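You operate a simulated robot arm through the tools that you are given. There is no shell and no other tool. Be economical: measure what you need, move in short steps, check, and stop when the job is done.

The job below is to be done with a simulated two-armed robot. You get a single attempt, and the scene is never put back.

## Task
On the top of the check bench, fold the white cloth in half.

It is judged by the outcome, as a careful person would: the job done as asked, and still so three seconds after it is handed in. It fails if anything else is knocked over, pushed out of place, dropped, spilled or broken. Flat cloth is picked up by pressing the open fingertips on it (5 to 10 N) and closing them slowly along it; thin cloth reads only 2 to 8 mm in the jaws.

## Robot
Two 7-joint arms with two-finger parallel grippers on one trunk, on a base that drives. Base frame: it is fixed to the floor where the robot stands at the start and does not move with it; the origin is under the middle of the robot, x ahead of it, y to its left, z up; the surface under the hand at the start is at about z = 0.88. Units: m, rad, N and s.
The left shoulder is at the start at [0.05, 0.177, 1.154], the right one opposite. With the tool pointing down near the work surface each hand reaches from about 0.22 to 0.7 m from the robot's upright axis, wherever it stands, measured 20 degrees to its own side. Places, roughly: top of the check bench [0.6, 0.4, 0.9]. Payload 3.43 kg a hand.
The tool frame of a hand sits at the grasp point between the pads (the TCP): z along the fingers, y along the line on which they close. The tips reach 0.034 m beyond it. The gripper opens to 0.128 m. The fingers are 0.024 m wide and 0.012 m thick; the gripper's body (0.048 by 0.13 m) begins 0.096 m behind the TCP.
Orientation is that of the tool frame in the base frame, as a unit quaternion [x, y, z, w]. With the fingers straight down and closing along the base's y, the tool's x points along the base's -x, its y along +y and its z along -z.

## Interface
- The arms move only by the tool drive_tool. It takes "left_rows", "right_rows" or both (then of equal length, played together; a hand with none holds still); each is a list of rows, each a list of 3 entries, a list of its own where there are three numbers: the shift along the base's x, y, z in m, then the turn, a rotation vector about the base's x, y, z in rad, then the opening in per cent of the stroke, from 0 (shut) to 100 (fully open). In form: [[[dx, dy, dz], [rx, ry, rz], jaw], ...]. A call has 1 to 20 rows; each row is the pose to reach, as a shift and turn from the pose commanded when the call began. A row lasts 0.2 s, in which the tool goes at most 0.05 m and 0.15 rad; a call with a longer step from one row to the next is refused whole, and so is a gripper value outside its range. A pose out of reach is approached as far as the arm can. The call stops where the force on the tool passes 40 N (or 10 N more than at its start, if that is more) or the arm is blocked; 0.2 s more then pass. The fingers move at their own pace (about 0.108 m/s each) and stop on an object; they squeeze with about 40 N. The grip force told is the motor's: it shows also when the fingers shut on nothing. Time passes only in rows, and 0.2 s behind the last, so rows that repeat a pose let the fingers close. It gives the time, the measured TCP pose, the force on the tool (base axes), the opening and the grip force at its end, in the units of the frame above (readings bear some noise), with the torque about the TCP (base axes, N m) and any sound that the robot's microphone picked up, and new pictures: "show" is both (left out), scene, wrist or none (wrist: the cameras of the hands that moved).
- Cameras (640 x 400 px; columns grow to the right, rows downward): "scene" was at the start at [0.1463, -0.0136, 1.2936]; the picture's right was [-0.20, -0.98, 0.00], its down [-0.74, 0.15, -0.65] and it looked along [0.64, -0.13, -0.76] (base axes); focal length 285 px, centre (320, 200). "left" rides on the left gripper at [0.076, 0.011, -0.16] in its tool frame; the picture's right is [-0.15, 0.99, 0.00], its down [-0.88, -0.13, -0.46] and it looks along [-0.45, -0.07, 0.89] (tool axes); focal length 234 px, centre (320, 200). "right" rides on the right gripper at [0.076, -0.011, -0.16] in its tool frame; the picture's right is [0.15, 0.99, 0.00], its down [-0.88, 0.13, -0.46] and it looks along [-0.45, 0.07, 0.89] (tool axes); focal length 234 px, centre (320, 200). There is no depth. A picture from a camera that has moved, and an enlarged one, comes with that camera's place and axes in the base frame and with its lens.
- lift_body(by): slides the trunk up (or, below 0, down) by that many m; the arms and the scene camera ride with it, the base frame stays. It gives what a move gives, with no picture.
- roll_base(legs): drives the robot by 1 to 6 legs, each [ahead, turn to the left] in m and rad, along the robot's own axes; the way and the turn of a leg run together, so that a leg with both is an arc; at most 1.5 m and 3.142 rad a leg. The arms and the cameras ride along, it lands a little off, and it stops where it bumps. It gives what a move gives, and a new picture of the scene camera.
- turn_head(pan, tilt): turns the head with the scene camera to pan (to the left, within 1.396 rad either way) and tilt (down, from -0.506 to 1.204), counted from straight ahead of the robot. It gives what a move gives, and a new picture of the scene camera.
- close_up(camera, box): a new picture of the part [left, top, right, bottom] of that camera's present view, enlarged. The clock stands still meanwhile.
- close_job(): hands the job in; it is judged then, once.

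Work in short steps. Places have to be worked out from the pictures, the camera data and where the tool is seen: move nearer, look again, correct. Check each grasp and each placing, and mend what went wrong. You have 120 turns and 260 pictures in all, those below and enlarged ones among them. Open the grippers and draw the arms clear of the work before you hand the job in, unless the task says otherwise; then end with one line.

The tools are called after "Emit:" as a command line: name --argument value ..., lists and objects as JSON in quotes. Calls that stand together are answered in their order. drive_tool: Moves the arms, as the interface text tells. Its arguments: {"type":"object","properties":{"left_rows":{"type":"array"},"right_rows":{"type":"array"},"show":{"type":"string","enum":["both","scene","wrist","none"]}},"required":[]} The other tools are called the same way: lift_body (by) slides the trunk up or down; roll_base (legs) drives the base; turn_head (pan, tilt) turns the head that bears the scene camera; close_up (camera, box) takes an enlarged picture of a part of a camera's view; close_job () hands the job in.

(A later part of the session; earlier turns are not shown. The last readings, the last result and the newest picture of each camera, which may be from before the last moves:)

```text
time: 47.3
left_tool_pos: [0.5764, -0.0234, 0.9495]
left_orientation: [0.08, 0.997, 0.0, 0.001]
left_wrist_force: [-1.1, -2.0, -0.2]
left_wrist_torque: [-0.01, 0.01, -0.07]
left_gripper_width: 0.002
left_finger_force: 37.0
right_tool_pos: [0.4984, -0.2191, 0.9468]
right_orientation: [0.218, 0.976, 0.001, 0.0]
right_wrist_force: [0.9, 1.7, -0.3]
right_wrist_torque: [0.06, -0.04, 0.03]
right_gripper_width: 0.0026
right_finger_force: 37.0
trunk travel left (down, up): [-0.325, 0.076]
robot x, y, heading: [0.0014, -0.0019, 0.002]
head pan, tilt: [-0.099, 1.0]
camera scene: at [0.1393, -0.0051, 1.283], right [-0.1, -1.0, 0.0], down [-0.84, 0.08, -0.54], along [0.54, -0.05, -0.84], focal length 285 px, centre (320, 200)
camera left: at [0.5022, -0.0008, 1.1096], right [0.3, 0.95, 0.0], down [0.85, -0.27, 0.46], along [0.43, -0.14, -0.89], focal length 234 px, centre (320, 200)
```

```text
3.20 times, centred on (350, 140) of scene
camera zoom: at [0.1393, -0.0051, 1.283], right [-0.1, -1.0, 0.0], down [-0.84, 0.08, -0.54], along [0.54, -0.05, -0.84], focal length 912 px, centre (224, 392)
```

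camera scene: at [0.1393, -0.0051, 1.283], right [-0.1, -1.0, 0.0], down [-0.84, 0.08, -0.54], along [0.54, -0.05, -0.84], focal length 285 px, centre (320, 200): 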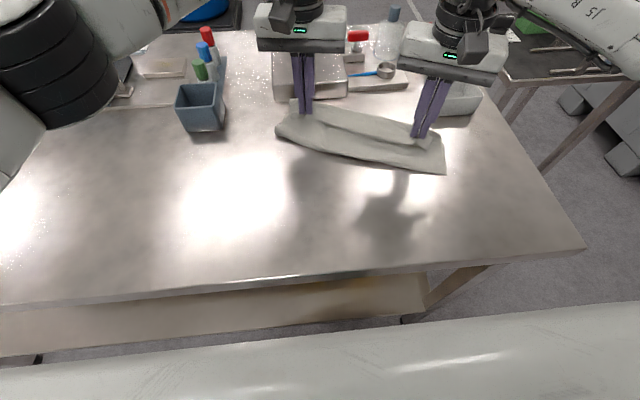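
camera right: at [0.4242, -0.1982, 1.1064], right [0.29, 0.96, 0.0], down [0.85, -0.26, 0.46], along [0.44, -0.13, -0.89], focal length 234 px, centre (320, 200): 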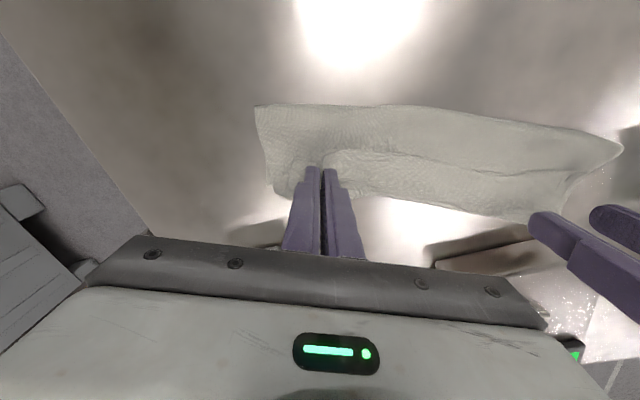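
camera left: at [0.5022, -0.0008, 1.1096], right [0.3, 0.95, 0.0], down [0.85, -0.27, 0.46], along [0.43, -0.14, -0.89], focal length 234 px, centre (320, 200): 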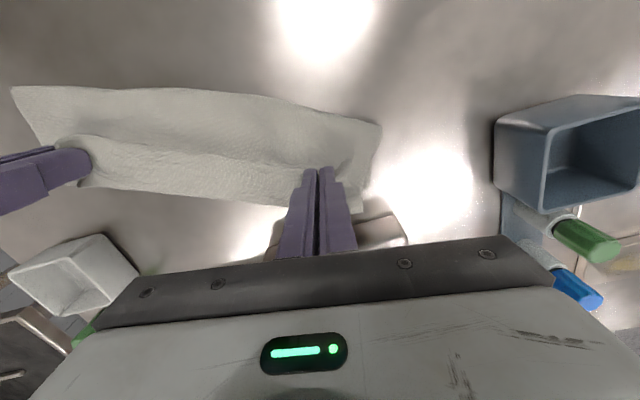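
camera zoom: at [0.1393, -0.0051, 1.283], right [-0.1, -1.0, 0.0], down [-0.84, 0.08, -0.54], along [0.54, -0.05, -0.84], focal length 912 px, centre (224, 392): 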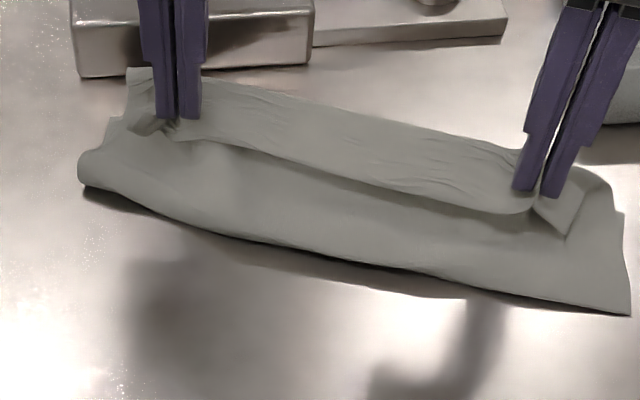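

Both hands hold just the flap edge. I raise it to unfurl the top layer and move slightly forward, then find the lower far edge.

Emit:
drive_tool --left_rows '[[[0, 0, 0.02], [0, 0, 0], 0], [[0.005, -0.002, 0.04], [0, 0, 0], 0], [[0.015, -0.005, 0.05], [0, 0, 0], 0], [[0.025, -0.008, 0.05], [0, 0, 0], 0], [[0.025, -0.008, 0.05], [0, 0, 0], 0]]' --right_rows '[[[0, 0, 0.02], [0, 0, 0], 0], [[0.005, -0.002, 0.04], [0, 0, 0], 0], [[0.015, -0.005, 0.05], [0, 0, 0], 0], [[0.025, -0.008, 0.05], [0, 0, 0], 0], [[0.025, -0.008, 0.05], [0, 0, 0], 0]]'

Emit:
close_up --camera "scene" --box '[250, 80, 450, 200]'

```text
time: 48.5
left_tool_pos: [0.591, -0.0292, 0.9994]
left_orientation: [0.08, 0.997, 0.0, 0.0]
left_wrist_force: [-0.6, -1.6, 0.3]
left_wrist_torque: [-0.04, 0.05, -0.02]
left_gripper_width: 0.0016
left_finger_force: 35.9
left hand out of reach, approached as far as the arm can: row 4, 5
right_tool_pos: [0.5203, -0.2276, 0.998]
right_orientation: [0.218, 0.976, 0.0, 0.0]
right_wrist_force: [0.6, 1.1, 0.5]
right_wrist_torque: [0.04, -0.03, 0.04]
right_gripper_width: 0.0022
right_finger_force: 37.0
trunk travel left (down, up): [-0.325, 0.076]
robot x, y, heading: [-0.0013, -0.0002, -0.0]
head pan, tilt: [-0.099, 1.0]
camera scene: at [0.1392, -0.0051, 1.283], right [-0.1, -0.99, 0.0], down [-0.84, 0.08, -0.54], along [0.54, -0.05, -0.84], focal length 285 px, centre (320, 200)
camera right: at [0.4484, -0.2074, 1.1571], right [0.29, 0.96, 0.0], down [0.85, -0.26, 0.46], along [0.44, -0.13, -0.89], focal length 234 px, centre (320, 200)
camera left: at [0.5174, -0.0063, 1.1588], right [0.3, 0.95, 0.0], down [0.85, -0.27, 0.46], along [0.44, -0.14, -0.89], focal length 234 px, centre (320, 200)
```

scene: 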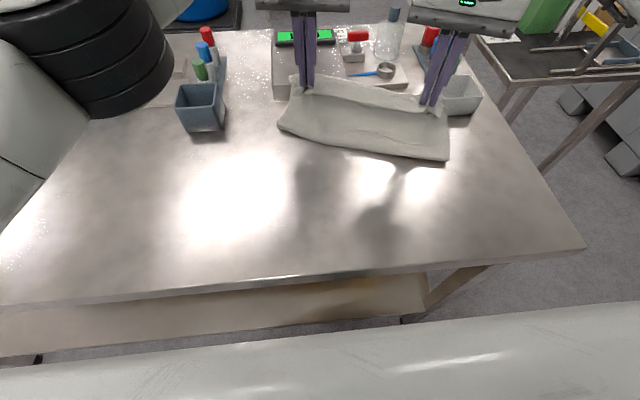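
right: 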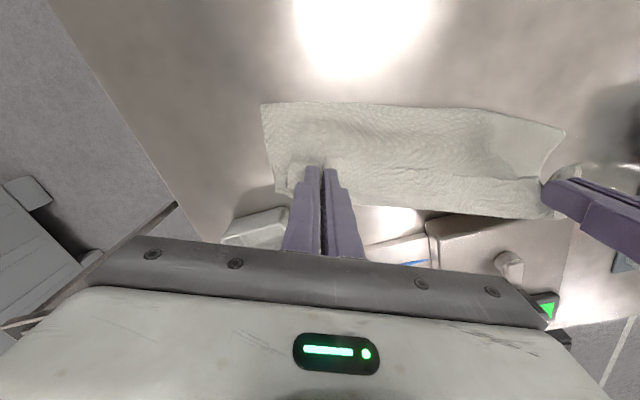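
left: 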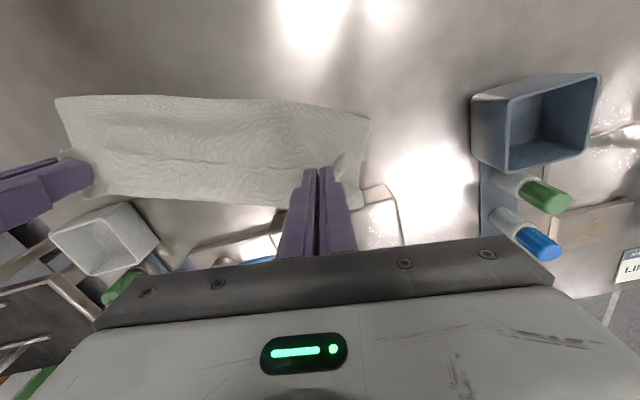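

```text
3.20 times, centred on (350, 140) of scene
camera zoom: at [0.1392, -0.0051, 1.283], right [-0.1, -0.99, 0.0], down [-0.84, 0.08, -0.54], along [0.54, -0.05, -0.84], focal length 912 px, centre (224, 392)
```

zoom: 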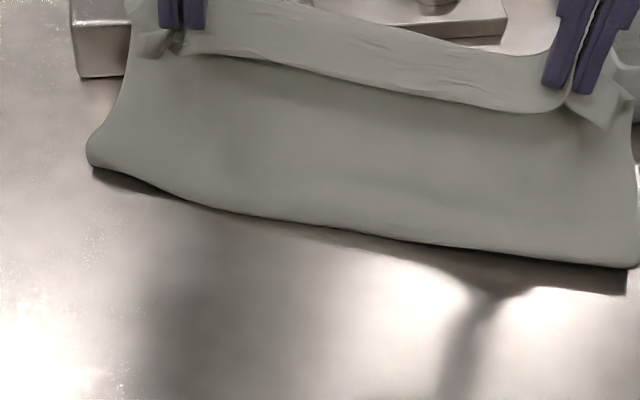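

The top layer is unfurled. The lower far edge should run roughly through (0.59, -0.03) and (0.53, -0.23), almost under the hands. I lower nearly straight down, with the right hand a touch forward.

Emit:
drive_tool --left_rows '[[[0, 0, -0.015], [0, 0, 0], 0], [[0.001, 0, -0.03], [0, 0, 0], 0], [[0.002, 0, -0.045], [0, 0, 0], 0], [[0.003, 0, -0.06], [0, 0, 0], 0], [[0.003, 0, -0.07], [0, 0, 0], 0], [[0.003, 0, -0.07], [0, 0, 0], 0]]' --right_rows '[[[0.003, 0, -0.015], [0, 0, 0], 0], [[0.006, -0.001, -0.03], [0, 0, 0], 0], [[0.008, -0.002, -0.045], [0, 0, 0], 0], [[0.008, -0.002, -0.06], [0, 0, 0], 0], [[0.008, -0.002, -0.07], [0, 0, 0], 0], [[0.008, -0.002, -0.07], [0, 0, 0], 0]]'

Emit:
close_up --camera "scene" --box '[250, 80, 450, 200]'

Emit:
close_up --camera "left" --box '[0, 60, 400, 260]'

Emit:
close_up --camera "right" --box '[240, 60, 640, 260]'

```text
time: 49.9
left_tool_pos: [0.5931, -0.0284, 0.9305]
left_orientation: [0.079, 0.997, 0.0, 0.0]
left_wrist_force: [-0.8, -1.9, 0.0]
left_wrist_torque: [-0.05, 0.07, -0.08]
left_gripper_width: 0.0019
left_finger_force: 36.3
right_tool_pos: [0.5286, -0.2299, 0.9275]
right_orientation: [0.218, 0.976, 0.0, 0.0]
right_wrist_force: [0.8, 1.7, -0.2]
right_wrist_torque: [0.05, -0.02, 0.03]
right_gripper_width: 0.0027
right_finger_force: 37.3
trunk travel left (down, up): [-0.325, 0.076]
robot x, y, heading: [-0.0005, -0.004, 0.001]
head pan, tilt: [-0.099, 1.0]
camera scene: at [0.1393, -0.005, 1.283], right [-0.1, -1.0, 0.0], down [-0.84, 0.08, -0.54], along [0.54, -0.05, -0.84], focal length 285 px, centre (320, 200)
camera right: at [0.4564, -0.2095, 1.0863], right [0.29, 0.96, 0.0], down [0.85, -0.26, 0.46], along [0.44, -0.13, -0.89], focal length 234 px, centre (320, 200)
camera left: at [0.5201, -0.0054, 1.089], right [0.3, 0.95, 0.0], down [0.85, -0.27, 0.46], along [0.44, -0.14, -0.89], focal length 234 px, centre (320, 200)
```

scene: 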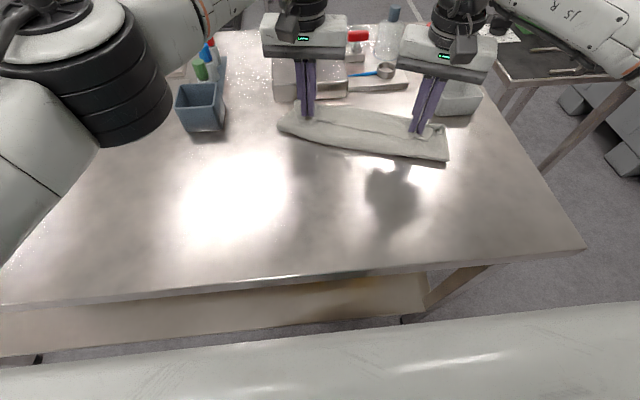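
right: 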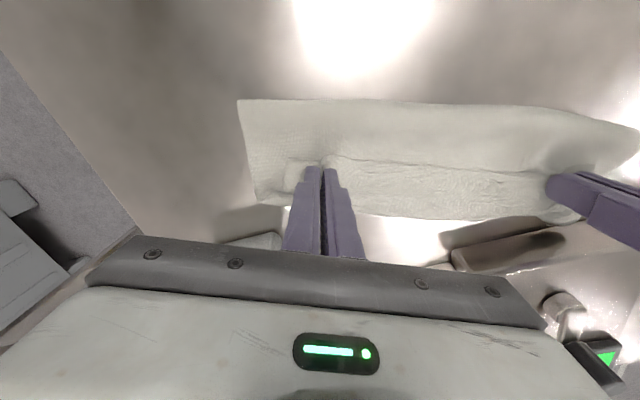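
left: 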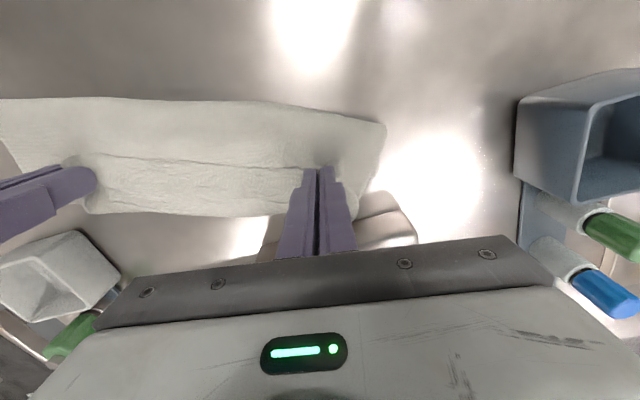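

```text
3.20 times, centred on (350, 140) of scene
camera zoom: at [0.1393, -0.005, 1.283], right [-0.1, -1.0, 0.0], down [-0.84, 0.08, -0.54], along [0.54, -0.05, -0.84], focal length 912 px, centre (224, 392)
```

zoom: 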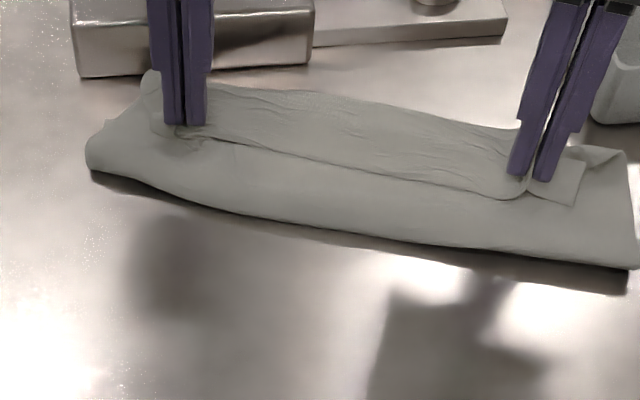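

```text
1.60 times, centred on (200, 160) of left
camera zoom: at [0.5201, -0.0054, 1.089], right [0.3, 0.95, 0.0], down [0.85, -0.27, 0.46], along [0.44, -0.14, -0.89], focal length 375 px, centre (512, 264)
```

zoom: 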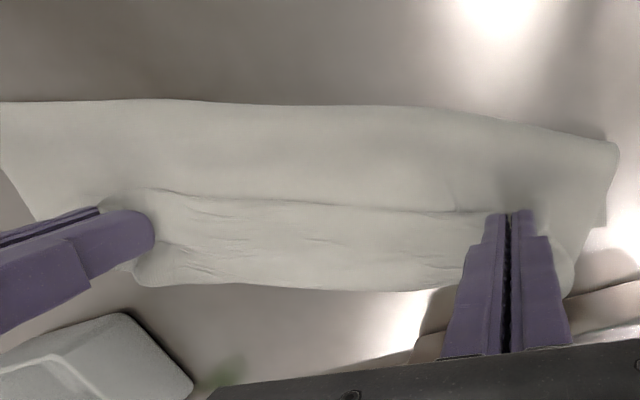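

```text
1.60 times, centred on (440, 160) of right
camera zoom: at [0.4564, -0.2095, 1.0863], right [0.29, 0.96, 0.0], down [0.85, -0.26, 0.46], along [0.44, -0.13, -0.89], focal length 375 px, centre (128, 264)
```

zoom: 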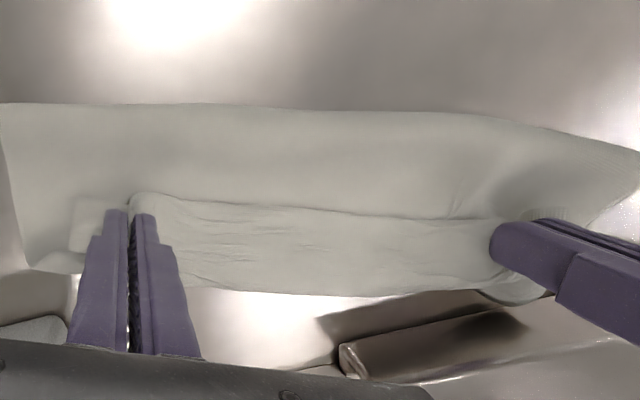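

The flap still hangs folded on the far side because the lift was too low to straighten it. I lift higher and pull back over the fold so the top layer becomes one straight curtain.

Emit:
drive_tool --left_rows '[[[-0.005, 0.002, 0.03], [0, 0, 0], 0], [[-0.015, 0.005, 0.06], [0, 0, 0], 0], [[-0.03, 0.01, 0.09], [0, 0, 0], 0], [[-0.045, 0.015, 0.11], [0, 0, 0], 0], [[-0.05, 0.017, 0.12], [0, 0, 0], 0], [[-0.05, 0.017, 0.12], [0, 0, 0], 0]]' --right_rows '[[[-0.005, 0.002, 0.03], [0, 0, 0], 0], [[-0.015, 0.005, 0.06], [0, 0, 0], 0], [[-0.03, 0.01, 0.09], [0, 0, 0], 0], [[-0.045, 0.015, 0.11], [0, 0, 0], 0], [[-0.05, 0.017, 0.12], [0, 0, 0], 0], [[-0.05, 0.017, 0.12], [0, 0, 0], 0]]'

Emit:
close_up --camera "scene" --box '[240, 50, 480, 200]'

```text
time: 51.3
left_tool_pos: [0.5424, -0.01, 1.0504]
left_orientation: [0.078, 0.997, 0.0, 0.0]
left_wrist_force: [0.2, -1.1, -0.4]
left_wrist_torque: [-0.05, 0.03, -0.05]
left_gripper_width: 0.0019
left_finger_force: 36.8
right_tool_pos: [0.4795, -0.2136, 1.049]
right_orientation: [0.219, 0.976, 0.0, 0.0]
right_wrist_force: [0.6, 2.5, 0.4]
right_wrist_torque: [0.08, -0.02, 0.0]
right_gripper_width: 0.0023
right_finger_force: 37.1
trunk travel left (down, up): [-0.325, 0.076]
robot x, y, heading: [-0.001, -0.0008, -0.003]
head pan, tilt: [-0.099, 1.0]
camera scene: at [0.1394, -0.0051, 1.283], right [-0.1, -1.0, 0.0], down [-0.84, 0.08, -0.54], along [0.54, -0.05, -0.84], focal length 285 px, centre (320, 200)
camera right: at [0.4074, -0.1921, 1.2075], right [0.29, 0.96, 0.0], down [0.85, -0.26, 0.46], along [0.44, -0.13, -0.89], focal length 234 px, centre (320, 200)
camera left: at [0.4692, 0.0122, 1.2089], right [0.3, 0.95, 0.0], down [0.85, -0.27, 0.46], along [0.44, -0.14, -0.89], focal length 234 px, centre (320, 200)
```

scene: 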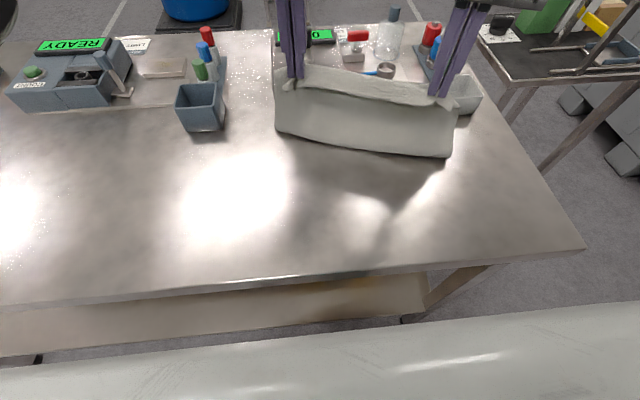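
right: 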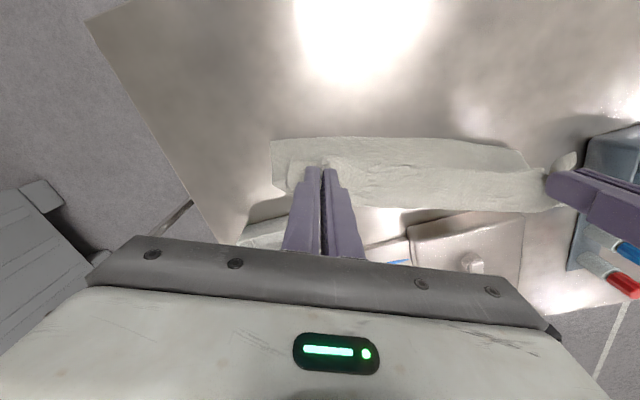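
left: 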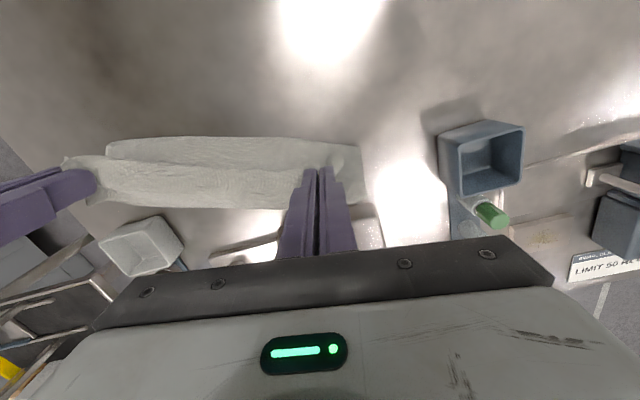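

```text
2.67 times, centred on (360, 125) of scene
camera zoom: at [0.1394, -0.0051, 1.283], right [-0.1, -1.0, 0.0], down [-0.84, 0.08, -0.54], along [0.54, -0.05, -0.84], focal length 760 px, centre (213, 400)
```

zoom: 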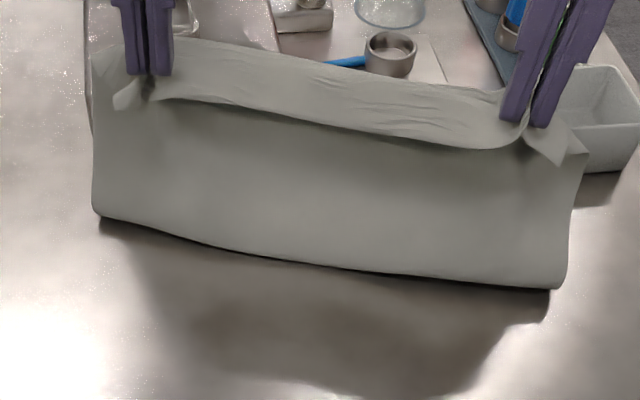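

The pinch makes the cloth leave the fingers forward, so this edge can't be laid forward without a back-fold. A better way is to lift the whole cloth off the bench, lay it down again flat and square by moving toward the robot, and then re-grip the very corners diagonally. I raise the trunk first.

Emit:
lift_body --by 0.072

```text
time: 52.4
left_tool_pos: [0.5431, -0.0099, 1.121]
left_orientation: [0.079, 0.997, 0.0, 0.0]
left_wrist_force: [-0.8, -2.1, -0.4]
left_wrist_torque: [-0.05, 0.06, -0.05]
left_gripper_width: 0.0014
left_finger_force: 36.7
right_tool_pos: [0.4807, -0.2128, 1.1204]
right_orientation: [0.218, 0.976, 0.0, 0.001]
right_wrist_force: [1.4, 0.7, 0.2]
right_wrist_torque: [0.05, -0.02, 0.01]
right_gripper_width: 0.0024
right_finger_force: 36.8
trunk travel left (down, up): [-0.397, 0.004]
robot x, y, heading: [-0.0015, 0.0008, -0.001]
head pan, tilt: [-0.099, 1.0]
```

Now I raise the arms another 7 cm, align both hands at the same x and square the jaws to y so the cloth hangs straight.

Emit:
drive_tool --left_rows '[[[-0.005, 0.002, 0.02], [0, 0, 0.04], 0], [[-0.01, 0.005, 0.035], [0, 0, 0.08], 0], [[-0.02, 0.01, 0.05], [0, 0, 0.12], 0], [[-0.028, 0.015, 0.065], [0, 0, 0.16], 0], [[-0.033, 0.018, 0.07], [0, 0, 0.16], 0], [[-0.033, 0.018, 0.07], [0, 0, 0.16], 0]]' --right_rows '[[[0.005, 0, 0.02], [0, 0, 0.1], 0], [[0.01, 0.003, 0.035], [0, 0, 0.2], 0], [[0.02, 0.007, 0.05], [0, 0, 0.3], 0], [[0.028, 0.01, 0.065], [0, 0, 0.4], 0], [[0.03, 0.013, 0.07], [0, 0, 0.44], 0], [[0.03, 0.013, 0.07], [0, 0, 0.44], 0]]'

```text
time: 53.8
left_tool_pos: [0.5101, 0.0069, 1.1911]
left_orientation: [0.0, 1.0, 0.001, -0.001]
left_wrist_force: [-0.2, -1.2, -0.7]
left_wrist_torque: [0.0, 0.02, -0.01]
left_gripper_width: 0.0014
left_finger_force: 36.6
right_tool_pos: [0.5094, -0.1998, 1.1903]
right_orientation: [-0.002, 1.0, 0.0, 0.0]
right_wrist_force: [-0.3, -0.3, -0.4]
right_wrist_torque: [0.05, -0.01, -0.01]
right_gripper_width: 0.0023
right_finger_force: 37.1
trunk travel left (down, up): [-0.397, 0.004]
robot x, y, heading: [-0.0006, 0.0005, 0.004]
head pan, tilt: [-0.099, 1.0]
camera scene: at [0.1394, -0.0051, 1.355], right [-0.1, -1.0, 0.0], down [-0.84, 0.08, -0.54], along [0.54, -0.05, -0.84], focal length 285 px, centre (320, 200)
camera right: at [0.4343, -0.2123, 1.3492], right [-0.15, 0.99, 0.0], down [0.88, 0.13, 0.46], along [0.45, 0.07, -0.89], focal length 234 px, centre (320, 200)
camera left: at [0.4343, 0.0183, 1.3509], right [0.14, 0.99, 0.0], down [0.88, -0.13, 0.46], along [0.45, -0.07, -0.89], focal length 234 px, centre (320, 200)
```

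scene: 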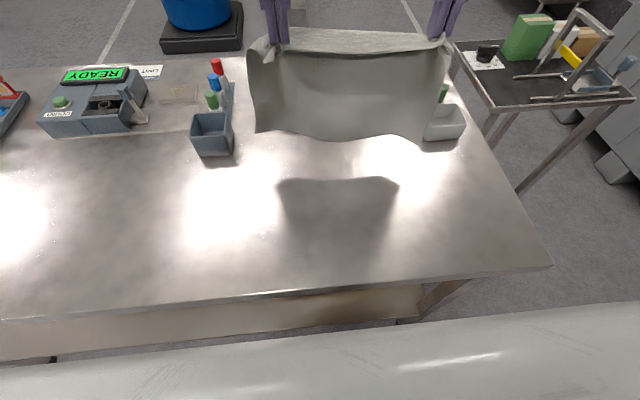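
right: 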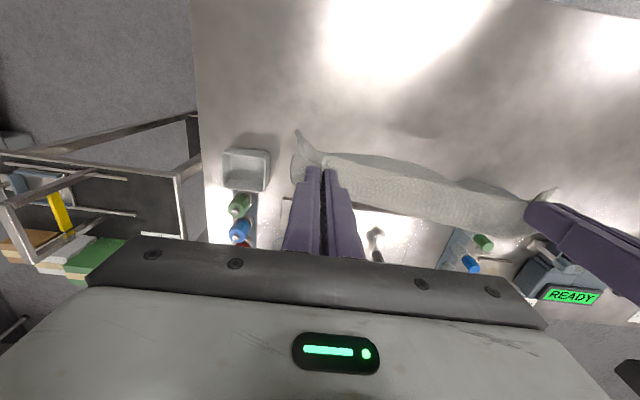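
left: 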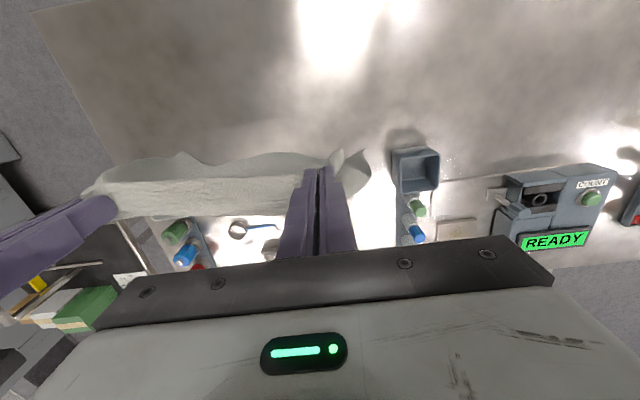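

The whole cloth now hangs free. I move it forward and lower until the bottom edge nears the bench.

Emit:
drive_tool --left_rows '[[[0.02, 0.001, -0.01], [0, 0, 0], 0], [[0.04, 0.002, -0.025], [0, 0, 0], 0], [[0.05, 0.002, -0.04], [0, 0, 0], 0], [[0.05, 0.002, -0.055], [0, 0, 0], 0], [[0.05, 0.002, -0.055], [0, 0, 0], 0], [[0.05, 0.002, -0.055], [0, 0, 0], 0]]' --right_rows '[[[0.02, -0.001, -0.01], [0, 0, 0], 0], [[0.04, -0.002, -0.025], [0, 0, 0], 0], [[0.05, -0.002, -0.04], [0, 0, 0], 0], [[0.05, -0.002, -0.055], [0, 0, 0], 0], [[0.05, -0.002, -0.055], [0, 0, 0], 0], [[0.05, -0.002, -0.055], [0, 0, 0], 0]]'

```text
time: 55.2
left_tool_pos: [0.56, 0.01, 1.1352]
left_orientation: [-0.001, 1.0, 0.0, 0.0]
left_wrist_force: [-0.6, -0.7, -0.9]
left_wrist_torque: [-0.01, 0.03, -0.03]
left_gripper_width: 0.0013
left_finger_force: 35.9
right_tool_pos: [0.5602, -0.2032, 1.1361]
right_orientation: [0.0, 1.0, 0.0, 0.0]
right_wrist_force: [-0.1, 0.9, -0.7]
right_wrist_torque: [0.08, -0.01, -0.05]
right_gripper_width: 0.0026
right_finger_force: 37.0
trunk travel left (down, up): [-0.397, 0.004]
robot x, y, heading: [0.0011, 0.0008, 0.001]
head pan, tilt: [-0.099, 1.0]
camera scene: at [0.1394, -0.005, 1.355], right [-0.1, -1.0, 0.0], down [-0.84, 0.08, -0.54], along [0.54, -0.05, -0.84], focal length 285 px, centre (320, 200)
camera right: at [0.4848, -0.2147, 1.2945], right [-0.15, 0.99, 0.0], down [0.88, 0.13, 0.46], along [0.45, 0.07, -0.89], focal length 234 px, centre (320, 200)
camera left: at [0.4833, 0.0209, 1.2948], right [0.14, 0.99, 0.0], down [0.88, -0.13, 0.46], along [0.45, -0.07, -0.89], focal length 234 px, centre (320, 200)
```

scene: 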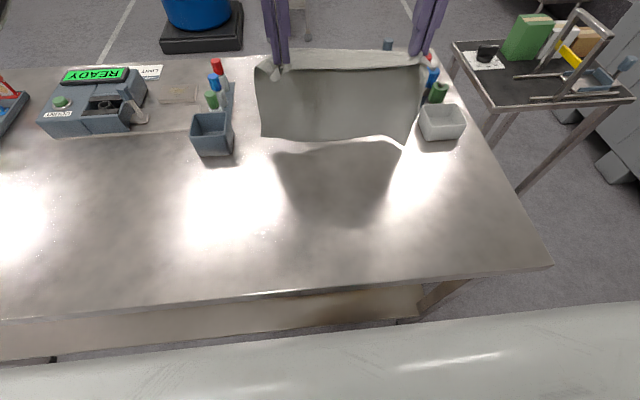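
right: 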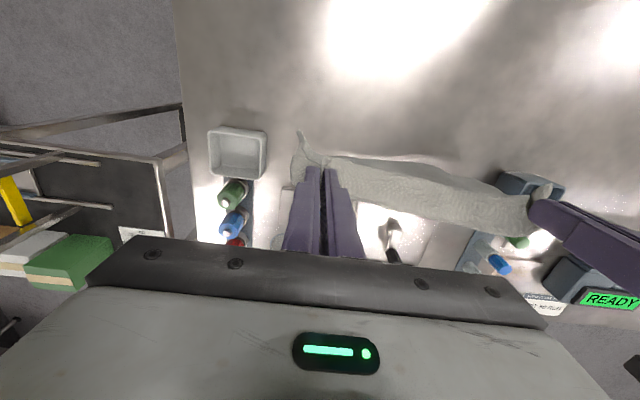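
left: 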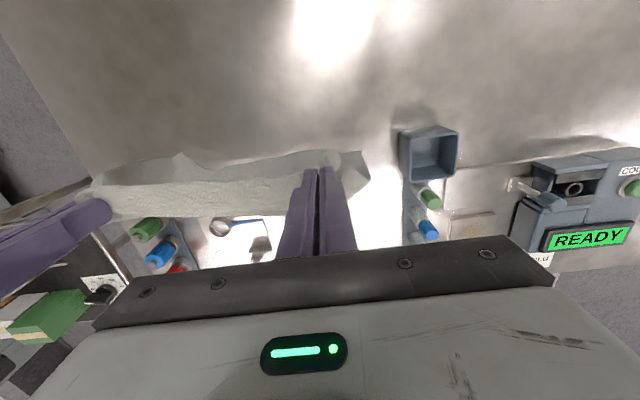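

The bottom edge is just about at the bench at x≈0.58-0.60. I lay the cloth down along a diagonal toward the robot.

Emit:
drive_tool --left_rows '[[[-0.012, 0, -0.018], [0, 0, 0], 0], [[-0.03, 0, -0.035], [0, 0, 0], 0], [[-0.048, 0, -0.052], [0, 0, 0], 0], [[-0.066, 0, -0.07], [0, 0, 0], 0], [[-0.084, 0, -0.088], [0, 0, 0], 0], [[-0.102, 0, -0.105], [0, 0, 0], 0], [[-0.12, 0, -0.122], [0, 0, 0], 0], [[-0.138, 0, -0.14], [0, 0, 0], 0], [[-0.156, 0, -0.158], [0, 0, 0], 0], [[-0.174, 0, -0.175], [0, 0, 0], 0], [[-0.192, 0, -0.19], [0, 0, 0], 0], [[-0.205, 0, -0.2], [0, 0, 0], 0], [[-0.215, 0, -0.205], [0, 0, 0], 0]]' --right_rows '[[[-0.012, 0, -0.018], [0, 0, 0], 0], [[-0.03, 0, -0.035], [0, 0, 0], 0], [[-0.048, 0, -0.052], [0, 0, 0], 0], [[-0.066, 0, -0.07], [0, 0, 0], 0], [[-0.084, 0, -0.088], [0, 0, 0], 0], [[-0.102, 0, -0.105], [0, 0, 0], 0], [[-0.12, 0, -0.122], [0, 0, 0], 0], [[-0.138, 0, -0.14], [0, 0, 0], 0], [[-0.156, 0, -0.158], [0, 0, 0], 0], [[-0.174, 0, -0.175], [0, 0, 0], 0], [[-0.192, 0, -0.19], [0, 0, 0], 0], [[-0.205, 0, -0.2], [0, 0, 0], 0], [[-0.215, 0, -0.205], [0, 0, 0], 0]]'

```text
time: 58.0
left_tool_pos: [0.3443, 0.0111, 0.9305]
left_orientation: [-0.001, 1.0, 0.0, 0.0]
left_wrist_force: [0.6, -1.1, -0.2]
left_wrist_torque: [-0.02, -0.01, -0.03]
left_gripper_width: 0.0014
left_finger_force: 36.3
right_tool_pos: [0.3449, -0.2006, 0.9314]
right_orientation: [0.0, 1.0, 0.0, 0.0]
right_wrist_force: [0.4, -0.4, -0.3]
right_wrist_torque: [0.03, 0.01, -0.05]
right_gripper_width: 0.0027
right_finger_force: 37.4
trunk travel left (down, up): [-0.397, 0.004]
robot x, y, heading: [-0.0002, -0.0019, -0.001]
head pan, tilt: [-0.099, 1.0]
camera scene: at [0.1392, -0.005, 1.3551], right [-0.1, -1.0, 0.0], down [-0.84, 0.08, -0.54], along [0.54, -0.05, -0.84], focal length 285 px, centre (320, 200)
camera right: at [0.2701, -0.2128, 1.0898], right [-0.15, 0.99, 0.0], down [0.88, 0.13, 0.46], along [0.45, 0.07, -0.89], focal length 234 px, centre (320, 200)
camera left: at [0.2682, 0.0214, 1.0903], right [0.14, 0.99, 0.0], down [0.88, -0.13, 0.46], along [0.45, -0.07, -0.89], focal length 234 px, centre (320, 200)
```

scene: 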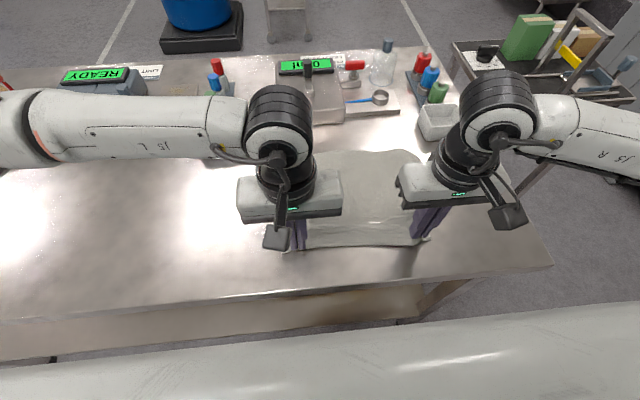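
right: 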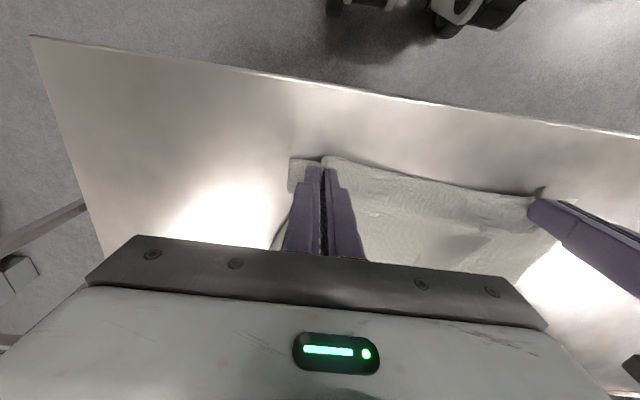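
left: 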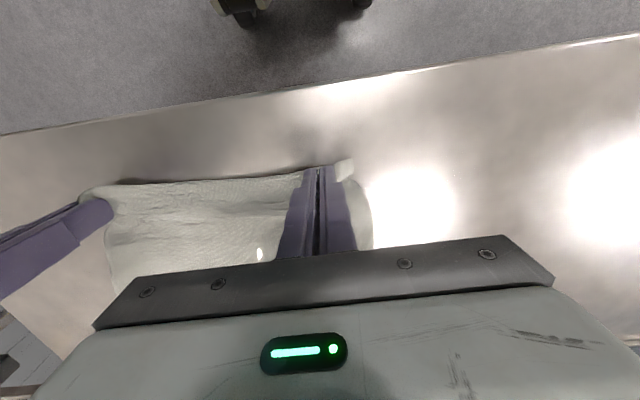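

It is laid out flat. I lower to the bench with a slight pull, release and lift clear to look.

Emit:
drive_tool --left_rows '[[[-0.008, 0.002, -0.008], [0, 0, 0], 0], [[-0.012, 0.003, -0.013], [0, 0, 0], 0], [[-0.012, 0.003, -0.013], [0, 0, 0], 6], [[-0.012, 0.003, -0.012], [0, 0, 0], 14], [[-0.012, 0.003, 0.0], [0, 0, 0], 25], [[-0.012, 0.003, 0.03], [0, 0, 0], 30], [[-0.012, 0.02, 0.07], [0, 0, 0], 30], [[-0.012, 0.06, 0.09], [0, 0, 0], 30], [[-0.012, 0.1, 0.09], [0, 0, 0], 30], [[-0.012, 0.14, 0.09], [0, 0, 0], 30], [[-0.012, 0.17, 0.09], [0, 0, 0], 30]]' --right_rows '[[[-0.008, -0.002, -0.008], [0, 0, 0], 0], [[-0.012, -0.003, -0.013], [0, 0, 0], 0], [[-0.012, -0.003, -0.013], [0, 0, 0], 6], [[-0.012, -0.003, -0.012], [0, 0, 0], 14], [[-0.012, -0.003, 0.0], [0, 0, 0], 25], [[-0.012, -0.003, 0.03], [0, 0, 0], 30], [[-0.012, -0.02, 0.07], [0, 0, 0], 30], [[-0.012, -0.06, 0.09], [0, 0, 0], 30], [[-0.012, -0.1, 0.09], [0, 0, 0], 30], [[-0.012, -0.14, 0.09], [0, 0, 0], 30], [[-0.012, -0.15, 0.09], [0, 0, 0], 30]]' --show "scene"

Emit:
close_up --camera "scene" --box '[240, 130, 480, 280]'

```text
time: 60.4
left_tool_pos: [0.334, 0.179, 1.0198]
left_orientation: [-0.002, 1.0, 0.0, 0.0]
left_wrist_force: [0.1, -0.6, -1.1]
left_wrist_torque: [0.03, -0.01, 0.06]
left_gripper_width: 0.0384
left_finger_force: 0.1
right_tool_pos: [0.3314, -0.352, 1.0189]
right_orientation: [0.0, 1.0, 0.0, 0.0]
right_wrist_force: [0.8, -0.7, 0.6]
right_wrist_torque: [0.01, -0.04, -0.04]
right_gripper_width: 0.0385
right_finger_force: 0.0
trunk travel left (down, up): [-0.397, 0.004]
robot x, y, heading: [0.0027, -0.0005, 0.005]
head pan, tilt: [-0.099, 1.0]
camera scene: at [0.1392, -0.0044, 1.3551], right [-0.1, -1.0, 0.0], down [-0.84, 0.08, -0.54], along [0.54, -0.05, -0.84], focal length 285 px, centre (320, 200)
```

scene: 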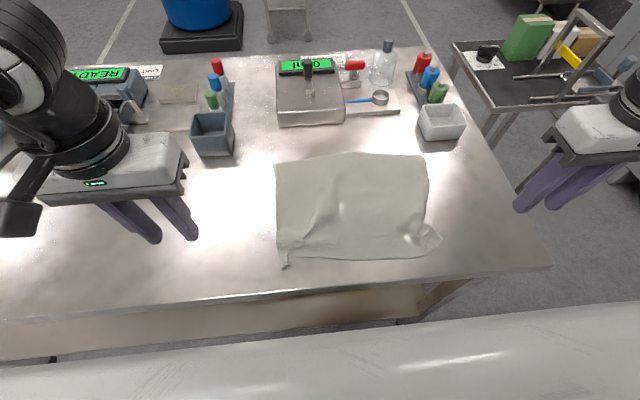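

```text
2.67 times, centred on (360, 205) of scene
camera zoom: at [0.1392, -0.0044, 1.3551], right [-0.1, -1.0, 0.0], down [-0.84, 0.08, -0.54], along [0.54, -0.05, -0.84], focal length 760 px, centre (213, 187)
```

zoom: 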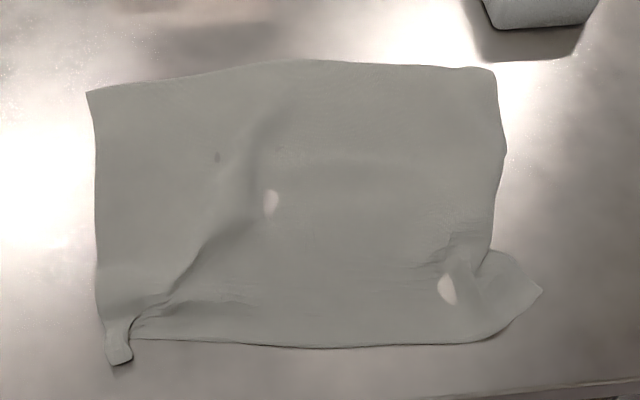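

The cloth lies flat and square: far edge at x≈0.54, near edge at x≈0.31, with small gathered corners. I lower the trunk again to regain the earlier reach, then go for the corner tips.

Emit:
lift_body --by -0.07

Emit:
drive_tool --left_rows '[[[0, -0.03, 0.03], [0, 0, -0.1], 25], [[0, -0.06, 0.03], [0, 0, -0.2], 25], [[0, -0.09, 0.03], [0, 0, -0.3], 25], [[-0.003, -0.12, 0.03], [0, 0, -0.4], 25], [[-0.006, -0.139, 0.02], [0, 0, -0.4], 25], [[-0.006, -0.139, 0.0], [0, 0, -0.4], 25]]' --right_rows '[[[0.002, 0.025, 0.03], [0, 0, 0.15], 20], [[0.004, 0.05, 0.03], [0, 0, 0.3], 20], [[0.006, 0.07, 0.03], [0, 0, 0.45], 20], [[0.008, 0.09, 0.03], [0, 0, 0.6], 20], [[0.01, 0.11, 0.03], [0, 0, 0.75], 20], [[0.01, 0.122, 0.02], [0, 0, 0.9], 20]]'

```text
time: 61.5
left_tool_pos: [0.3333, 0.1786, 0.9511]
left_orientation: [-0.001, 1.0, 0.0, 0.0]
left_wrist_force: [-0.1, 0.2, 0.3]
left_wrist_torque: [0.02, 0.03, -0.01]
left_gripper_width: 0.0384
left_finger_force: 0.0
right_tool_pos: [0.3316, -0.3519, 0.9489]
right_orientation: [0.0, 1.0, -0.001, 0.0]
right_wrist_force: [1.0, 0.2, -0.9]
right_wrist_torque: [-0.02, -0.02, 0.01]
right_gripper_width: 0.0384
right_finger_force: 0.0
trunk travel left (down, up): [-0.327, 0.074]
robot x, y, heading: [0.0008, 0.0026, -0.003]
head pan, tilt: [-0.099, 1.0]
```

```text
time: 62.9
left_tool_pos: [0.3291, 0.0398, 0.9508]
left_orientation: [0.198, 0.98, 0.001, 0.0]
left_wrist_force: [-0.3, 0.8, -0.2]
left_wrist_torque: [0.04, -0.01, 0.01]
left_gripper_width: 0.0321
left_finger_force: 0.0
right_tool_pos: [0.341, -0.2296, 0.9678]
right_orientation: [-0.436, 0.9, -0.002, 0.001]
right_wrist_force: [-0.1, -0.3, -0.8]
right_wrist_torque: [0.02, 0.02, 0.01]
right_gripper_width: 0.0255
right_finger_force: 0.1
trunk travel left (down, up): [-0.327, 0.074]
robot x, y, heading: [-0.0035, -0.0028, -0.0]
head pan, tilt: [-0.099, 1.0]
camera scene: at [0.1394, -0.0048, 1.285], right [-0.1, -1.0, 0.0], down [-0.84, 0.08, -0.54], along [0.54, -0.05, -0.84], focal length 285 px, centre (320, 200)
camera right: at [0.3038, -0.2968, 1.1278], right [-0.87, 0.5, 0.0], down [0.44, 0.77, 0.46], along [0.23, 0.39, -0.89], focal length 234 px, centre (320, 200)
camera left: at [0.2627, 0.0793, 1.1101], right [0.52, 0.86, 0.0], down [0.76, -0.46, 0.46], along [0.39, -0.24, -0.89], focal length 234 px, centre (320, 200)
```

scene: 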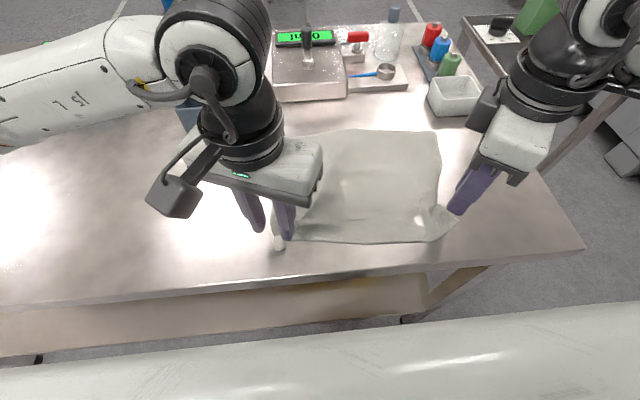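
right: 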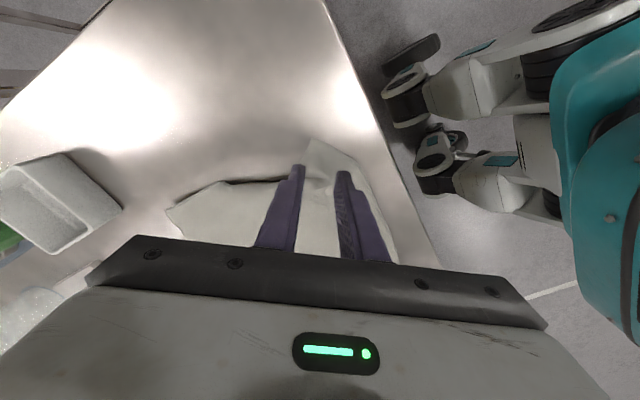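
left: 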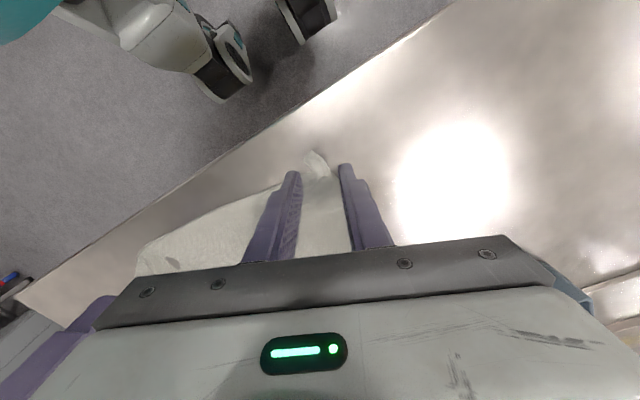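

Emit:
close_up --camera "right" --box '[220, 100, 420, 225]'

Emit:
close_up --camera "left" --box '[220, 100, 420, 225]'

```text
3.20 times, centred on (320, 162) of right
camera zoom: at [0.3038, -0.2968, 1.1278], right [-0.87, 0.5, 0.0], down [0.44, 0.77, 0.46], along [0.23, 0.39, -0.89], focal length 749 px, centre (320, 320)
```

zoom: 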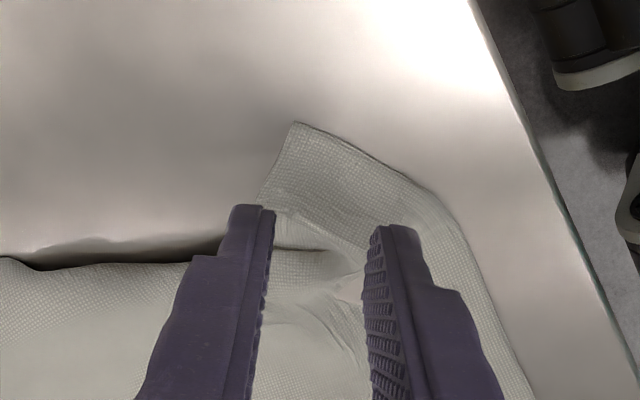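

```text
3.20 times, centred on (320, 162) of left
camera zoom: at [0.2627, 0.0793, 1.1101], right [0.52, 0.86, 0.0], down [0.76, -0.46, 0.46], along [0.39, -0.24, -0.89], focal length 749 px, centre (320, 320)
```

zoom: 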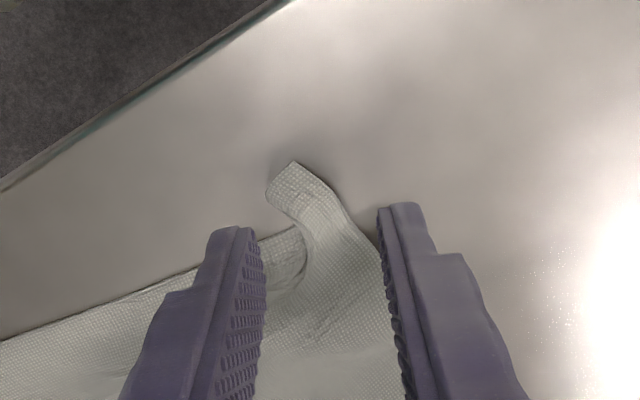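

The left jaws straddle the corner tail. The right needs about 8 mm more toward its tip. I descend both to near contact.

Emit:
drive_tool --left_rows '[[[0, 0, -0.01], [0, 0, 0], 25], [[0, 0, -0.02], [0, 0, 0], 25], [[0, 0, -0.028], [0, 0, 0], 25], [[0, 0, -0.033], [0, 0, 0], 25], [[0, 0, -0.034], [0, 0, 0], 25]]' --right_rows '[[[-0.001, -0.008, -0.015], [0, 0, 0], 20], [[-0.001, -0.008, -0.03], [0, 0, 0], 20], [[-0.001, -0.008, -0.042], [0, 0, 0], 20], [[-0.001, -0.008, -0.05], [0, 0, 0], 20], [[-0.001, -0.008, -0.052], [0, 0, 0], 20]]' --show "none"

```text
time: 64.1
left_tool_pos: [0.3292, 0.0407, 0.9156]
left_orientation: [0.197, 0.98, 0.0, 0.001]
left_wrist_force: [0.5, -0.1, 1.2]
left_wrist_torque: [0.02, 0.0, 0.01]
left_gripper_width: 0.0318
left_finger_force: 0.0
right_tool_pos: [0.3392, -0.2376, 0.9172]
right_orientation: [-0.435, 0.9, 0.0, 0.0]
right_wrist_force: [0.0, 0.7, -0.4]
right_wrist_torque: [0.02, -0.01, 0.0]
right_gripper_width: 0.0258
right_finger_force: 0.0
trunk travel left (down, up): [-0.327, 0.074]
robot x, y, heading: [-0.0028, -0.0003, -0.004]
head pan, tilt: [-0.099, 1.0]
```

Emit:
drive_tool --left_rows '[[[0, 0, -0.0008], [0, 0, 0], 25], [[0, 0, -0.0015], [0, 0, 0], 25], [[0, 0, -0.0015], [0, 0, 0], 25]]' --right_rows '[[[0, 0, -0.0015], [0, 0, 0], 20], [[0, 0, -0.0027], [0, 0, 0], 20], [[0, 0, -0.0027], [0, 0, 0], 20]]' --show "none"

```text
time: 64.9
left_tool_pos: [0.3283, 0.0407, 0.9158]
left_orientation: [0.198, 0.98, -0.001, 0.002]
left_wrist_force: [0.6, 0.5, 4.9]
left_wrist_torque: [-0.1, -0.04, 0.0]
left_gripper_width: 0.0323
left_finger_force: 0.0
right_tool_pos: [0.3395, -0.2376, 0.9153]
right_orientation: [-0.434, 0.901, -0.001, 0.001]
right_wrist_force: [-0.5, -0.1, 16.2]
right_wrist_torque: [0.14, 0.13, 0.02]
right_gripper_width: 0.0256
right_finger_force: 0.0
trunk travel left (down, up): [-0.327, 0.074]
robot x, y, heading: [0.003, -0.0017, -0.003]
head pan, tilt: [-0.099, 1.0]
```

Left presses at 5 N and right at 16 N. I ease the right up 0.6 mm, add a little on the left, and close slowly.

Emit:
drive_tool --left_rows '[[[0, 0, -0.0003], [0, 0, 0], 25], [[0, 0, -0.0003], [0, 0, 0], 23], [[0, 0, -0.0003], [0, 0, 0], 21], [[0, 0, -0.0003], [0, 0, 0], 19], [[0, 0, -0.0003], [0, 0, 0], 17], [[0, 0, -0.0003], [0, 0, 0], 15], [[0, 0, -0.0003], [0, 0, 0], 13], [[0, 0, -0.0003], [0, 0, 0], 11], [[0, 0, -0.0003], [0, 0, 0], 9], [[0, 0, -0.0003], [0, 0, 0], 7], [[0, 0, -0.0003], [0, 0, 0], 5], [[0, 0, -0.0003], [0, 0, 0], 3], [[0, 0, -0.0003], [0, 0, 0], 1], [[0, 0, -0.0003], [0, 0, 0], 0], [[0, 0, -0.0003], [0, 0, 0], 0]]' --right_rows '[[[0, 0, 0.0006], [0, 0, 0], 20], [[0, 0, 0.0006], [0, 0, 0], 19], [[0, 0, 0.0006], [0, 0, 0], 18], [[0, 0, 0.0006], [0, 0, 0], 16], [[0, 0, 0.0006], [0, 0, 0], 14], [[0, 0, 0.0006], [0, 0, 0], 12], [[0, 0, 0.0006], [0, 0, 0], 10], [[0, 0, 0.0006], [0, 0, 0], 8], [[0, 0, 0.0006], [0, 0, 0], 6], [[0, 0, 0.0006], [0, 0, 0], 4], [[0, 0, 0.0006], [0, 0, 0], 2], [[0, 0, 0.0006], [0, 0, 0], 1], [[0, 0, 0.0006], [0, 0, 0], 0], [[0, 0, 0.0006], [0, 0, 0], 0], [[0, 0, 0.0006], [0, 0, 0], 0]]' --show "wrist"

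```text
time: 68.1
left_tool_pos: [0.3268, 0.0407, 0.9155]
left_orientation: [0.198, 0.98, 0.0, 0.002]
left_wrist_force: [0.4, 2.2, 20.8]
left_wrist_torque: [0.01, -0.13, -0.03]
left_gripper_width: 0.0025
left_finger_force: 37.3
right_tool_pos: [0.3394, -0.2373, 0.9152]
right_orientation: [-0.435, 0.9, -0.001, 0.0]
right_wrist_force: [-1.2, 2.0, 13.4]
right_wrist_torque: [0.08, 0.03, -0.01]
right_gripper_width: 0.0001
right_finger_force: 33.0
trunk travel left (down, up): [-0.327, 0.074]
robot x, y, heading: [-0.0004, 0.0021, -0.002]
head pan, tilt: [-0.099, 1.0]
camera right: at [0.3013, -0.3042, 1.0746], right [-0.87, 0.5, 0.0], down [0.44, 0.77, 0.46], along [0.23, 0.39, -0.89], focal length 234 px, centre (320, 200)
camera left: at [0.2606, 0.08, 1.0747], right [0.52, 0.86, 0.0], down [0.76, -0.46, 0.46], along [0.39, -0.24, -0.89], focal length 234 px, centre (320, 200)
```

right: 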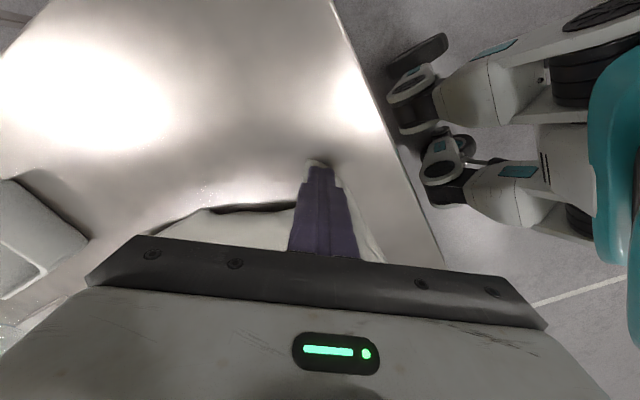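
left: 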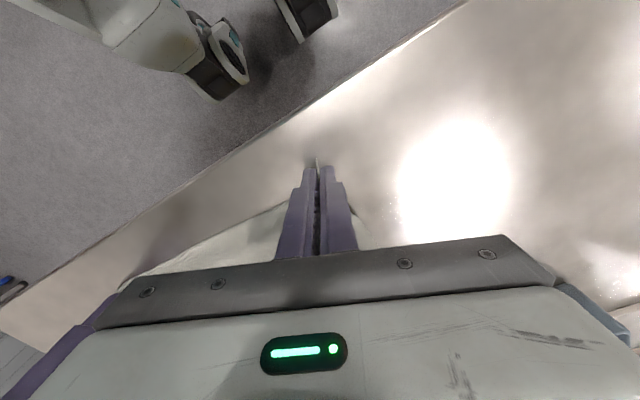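

Left is gripped at 2.5 mm, but the right slipped. I lift the right hand, reopen it to 30% and inspect; the left eases up a few mm.

Emit:
drive_tool --left_rows '[[[0, 0, 0.003], [0, 0, 0], 0], [[0, 0, 0.006], [0, 0, 0], 0], [[0, 0, 0.008], [0, 0, 0], 0], [[0, 0, 0.008], [0, 0, 0], 0]]' --right_rows '[[[0, 0, 0.005], [0, 0, 0], 3], [[0, 0, 0.015], [0, 0, 0], 15], [[0, 0, 0.025], [0, 0, 0], 30], [[0, 0, 0.025], [0, 0, 0], 30]]' --show "none"

Emit:
close_up --camera "right" --box '[220, 100, 420, 225]'

```text
time: 69.1
left_tool_pos: [0.3279, 0.0391, 0.9209]
left_orientation: [0.198, 0.98, -0.001, 0.001]
left_wrist_force: [-0.4, 0.1, 0.5]
left_wrist_torque: [-0.01, 0.04, 0.01]
left_gripper_width: 0.0022
left_finger_force: 36.8
right_tool_pos: [0.3408, -0.238, 0.9394]
right_orientation: [-0.435, 0.9, 0.0, 0.0]
right_wrist_force: [0.2, 0.2, -0.7]
right_wrist_torque: [-0.01, -0.01, 0.01]
right_gripper_width: 0.0384
right_finger_force: 0.1
trunk travel left (down, up): [-0.327, 0.074]
robot x, y, heading: [0.0011, 0.0009, 0.005]
head pan, tilt: [-0.099, 1.0]
```

```text
3.20 times, centred on (320, 162) of right
camera zoom: at [0.303, -0.3054, 1.0991], right [-0.87, 0.5, 0.0], down [0.45, 0.77, 0.46], along [0.23, 0.39, -0.89], focal length 749 px, centre (320, 320)
```

zoom: 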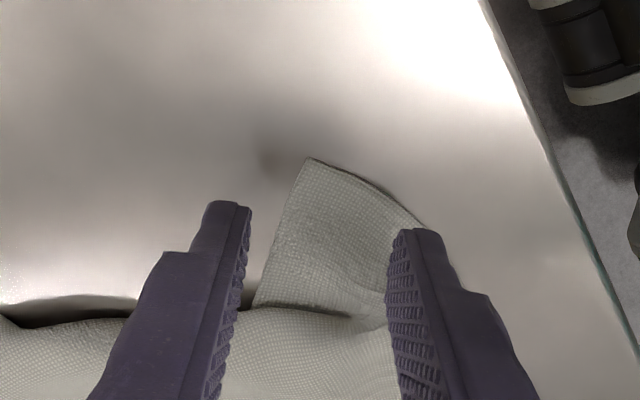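

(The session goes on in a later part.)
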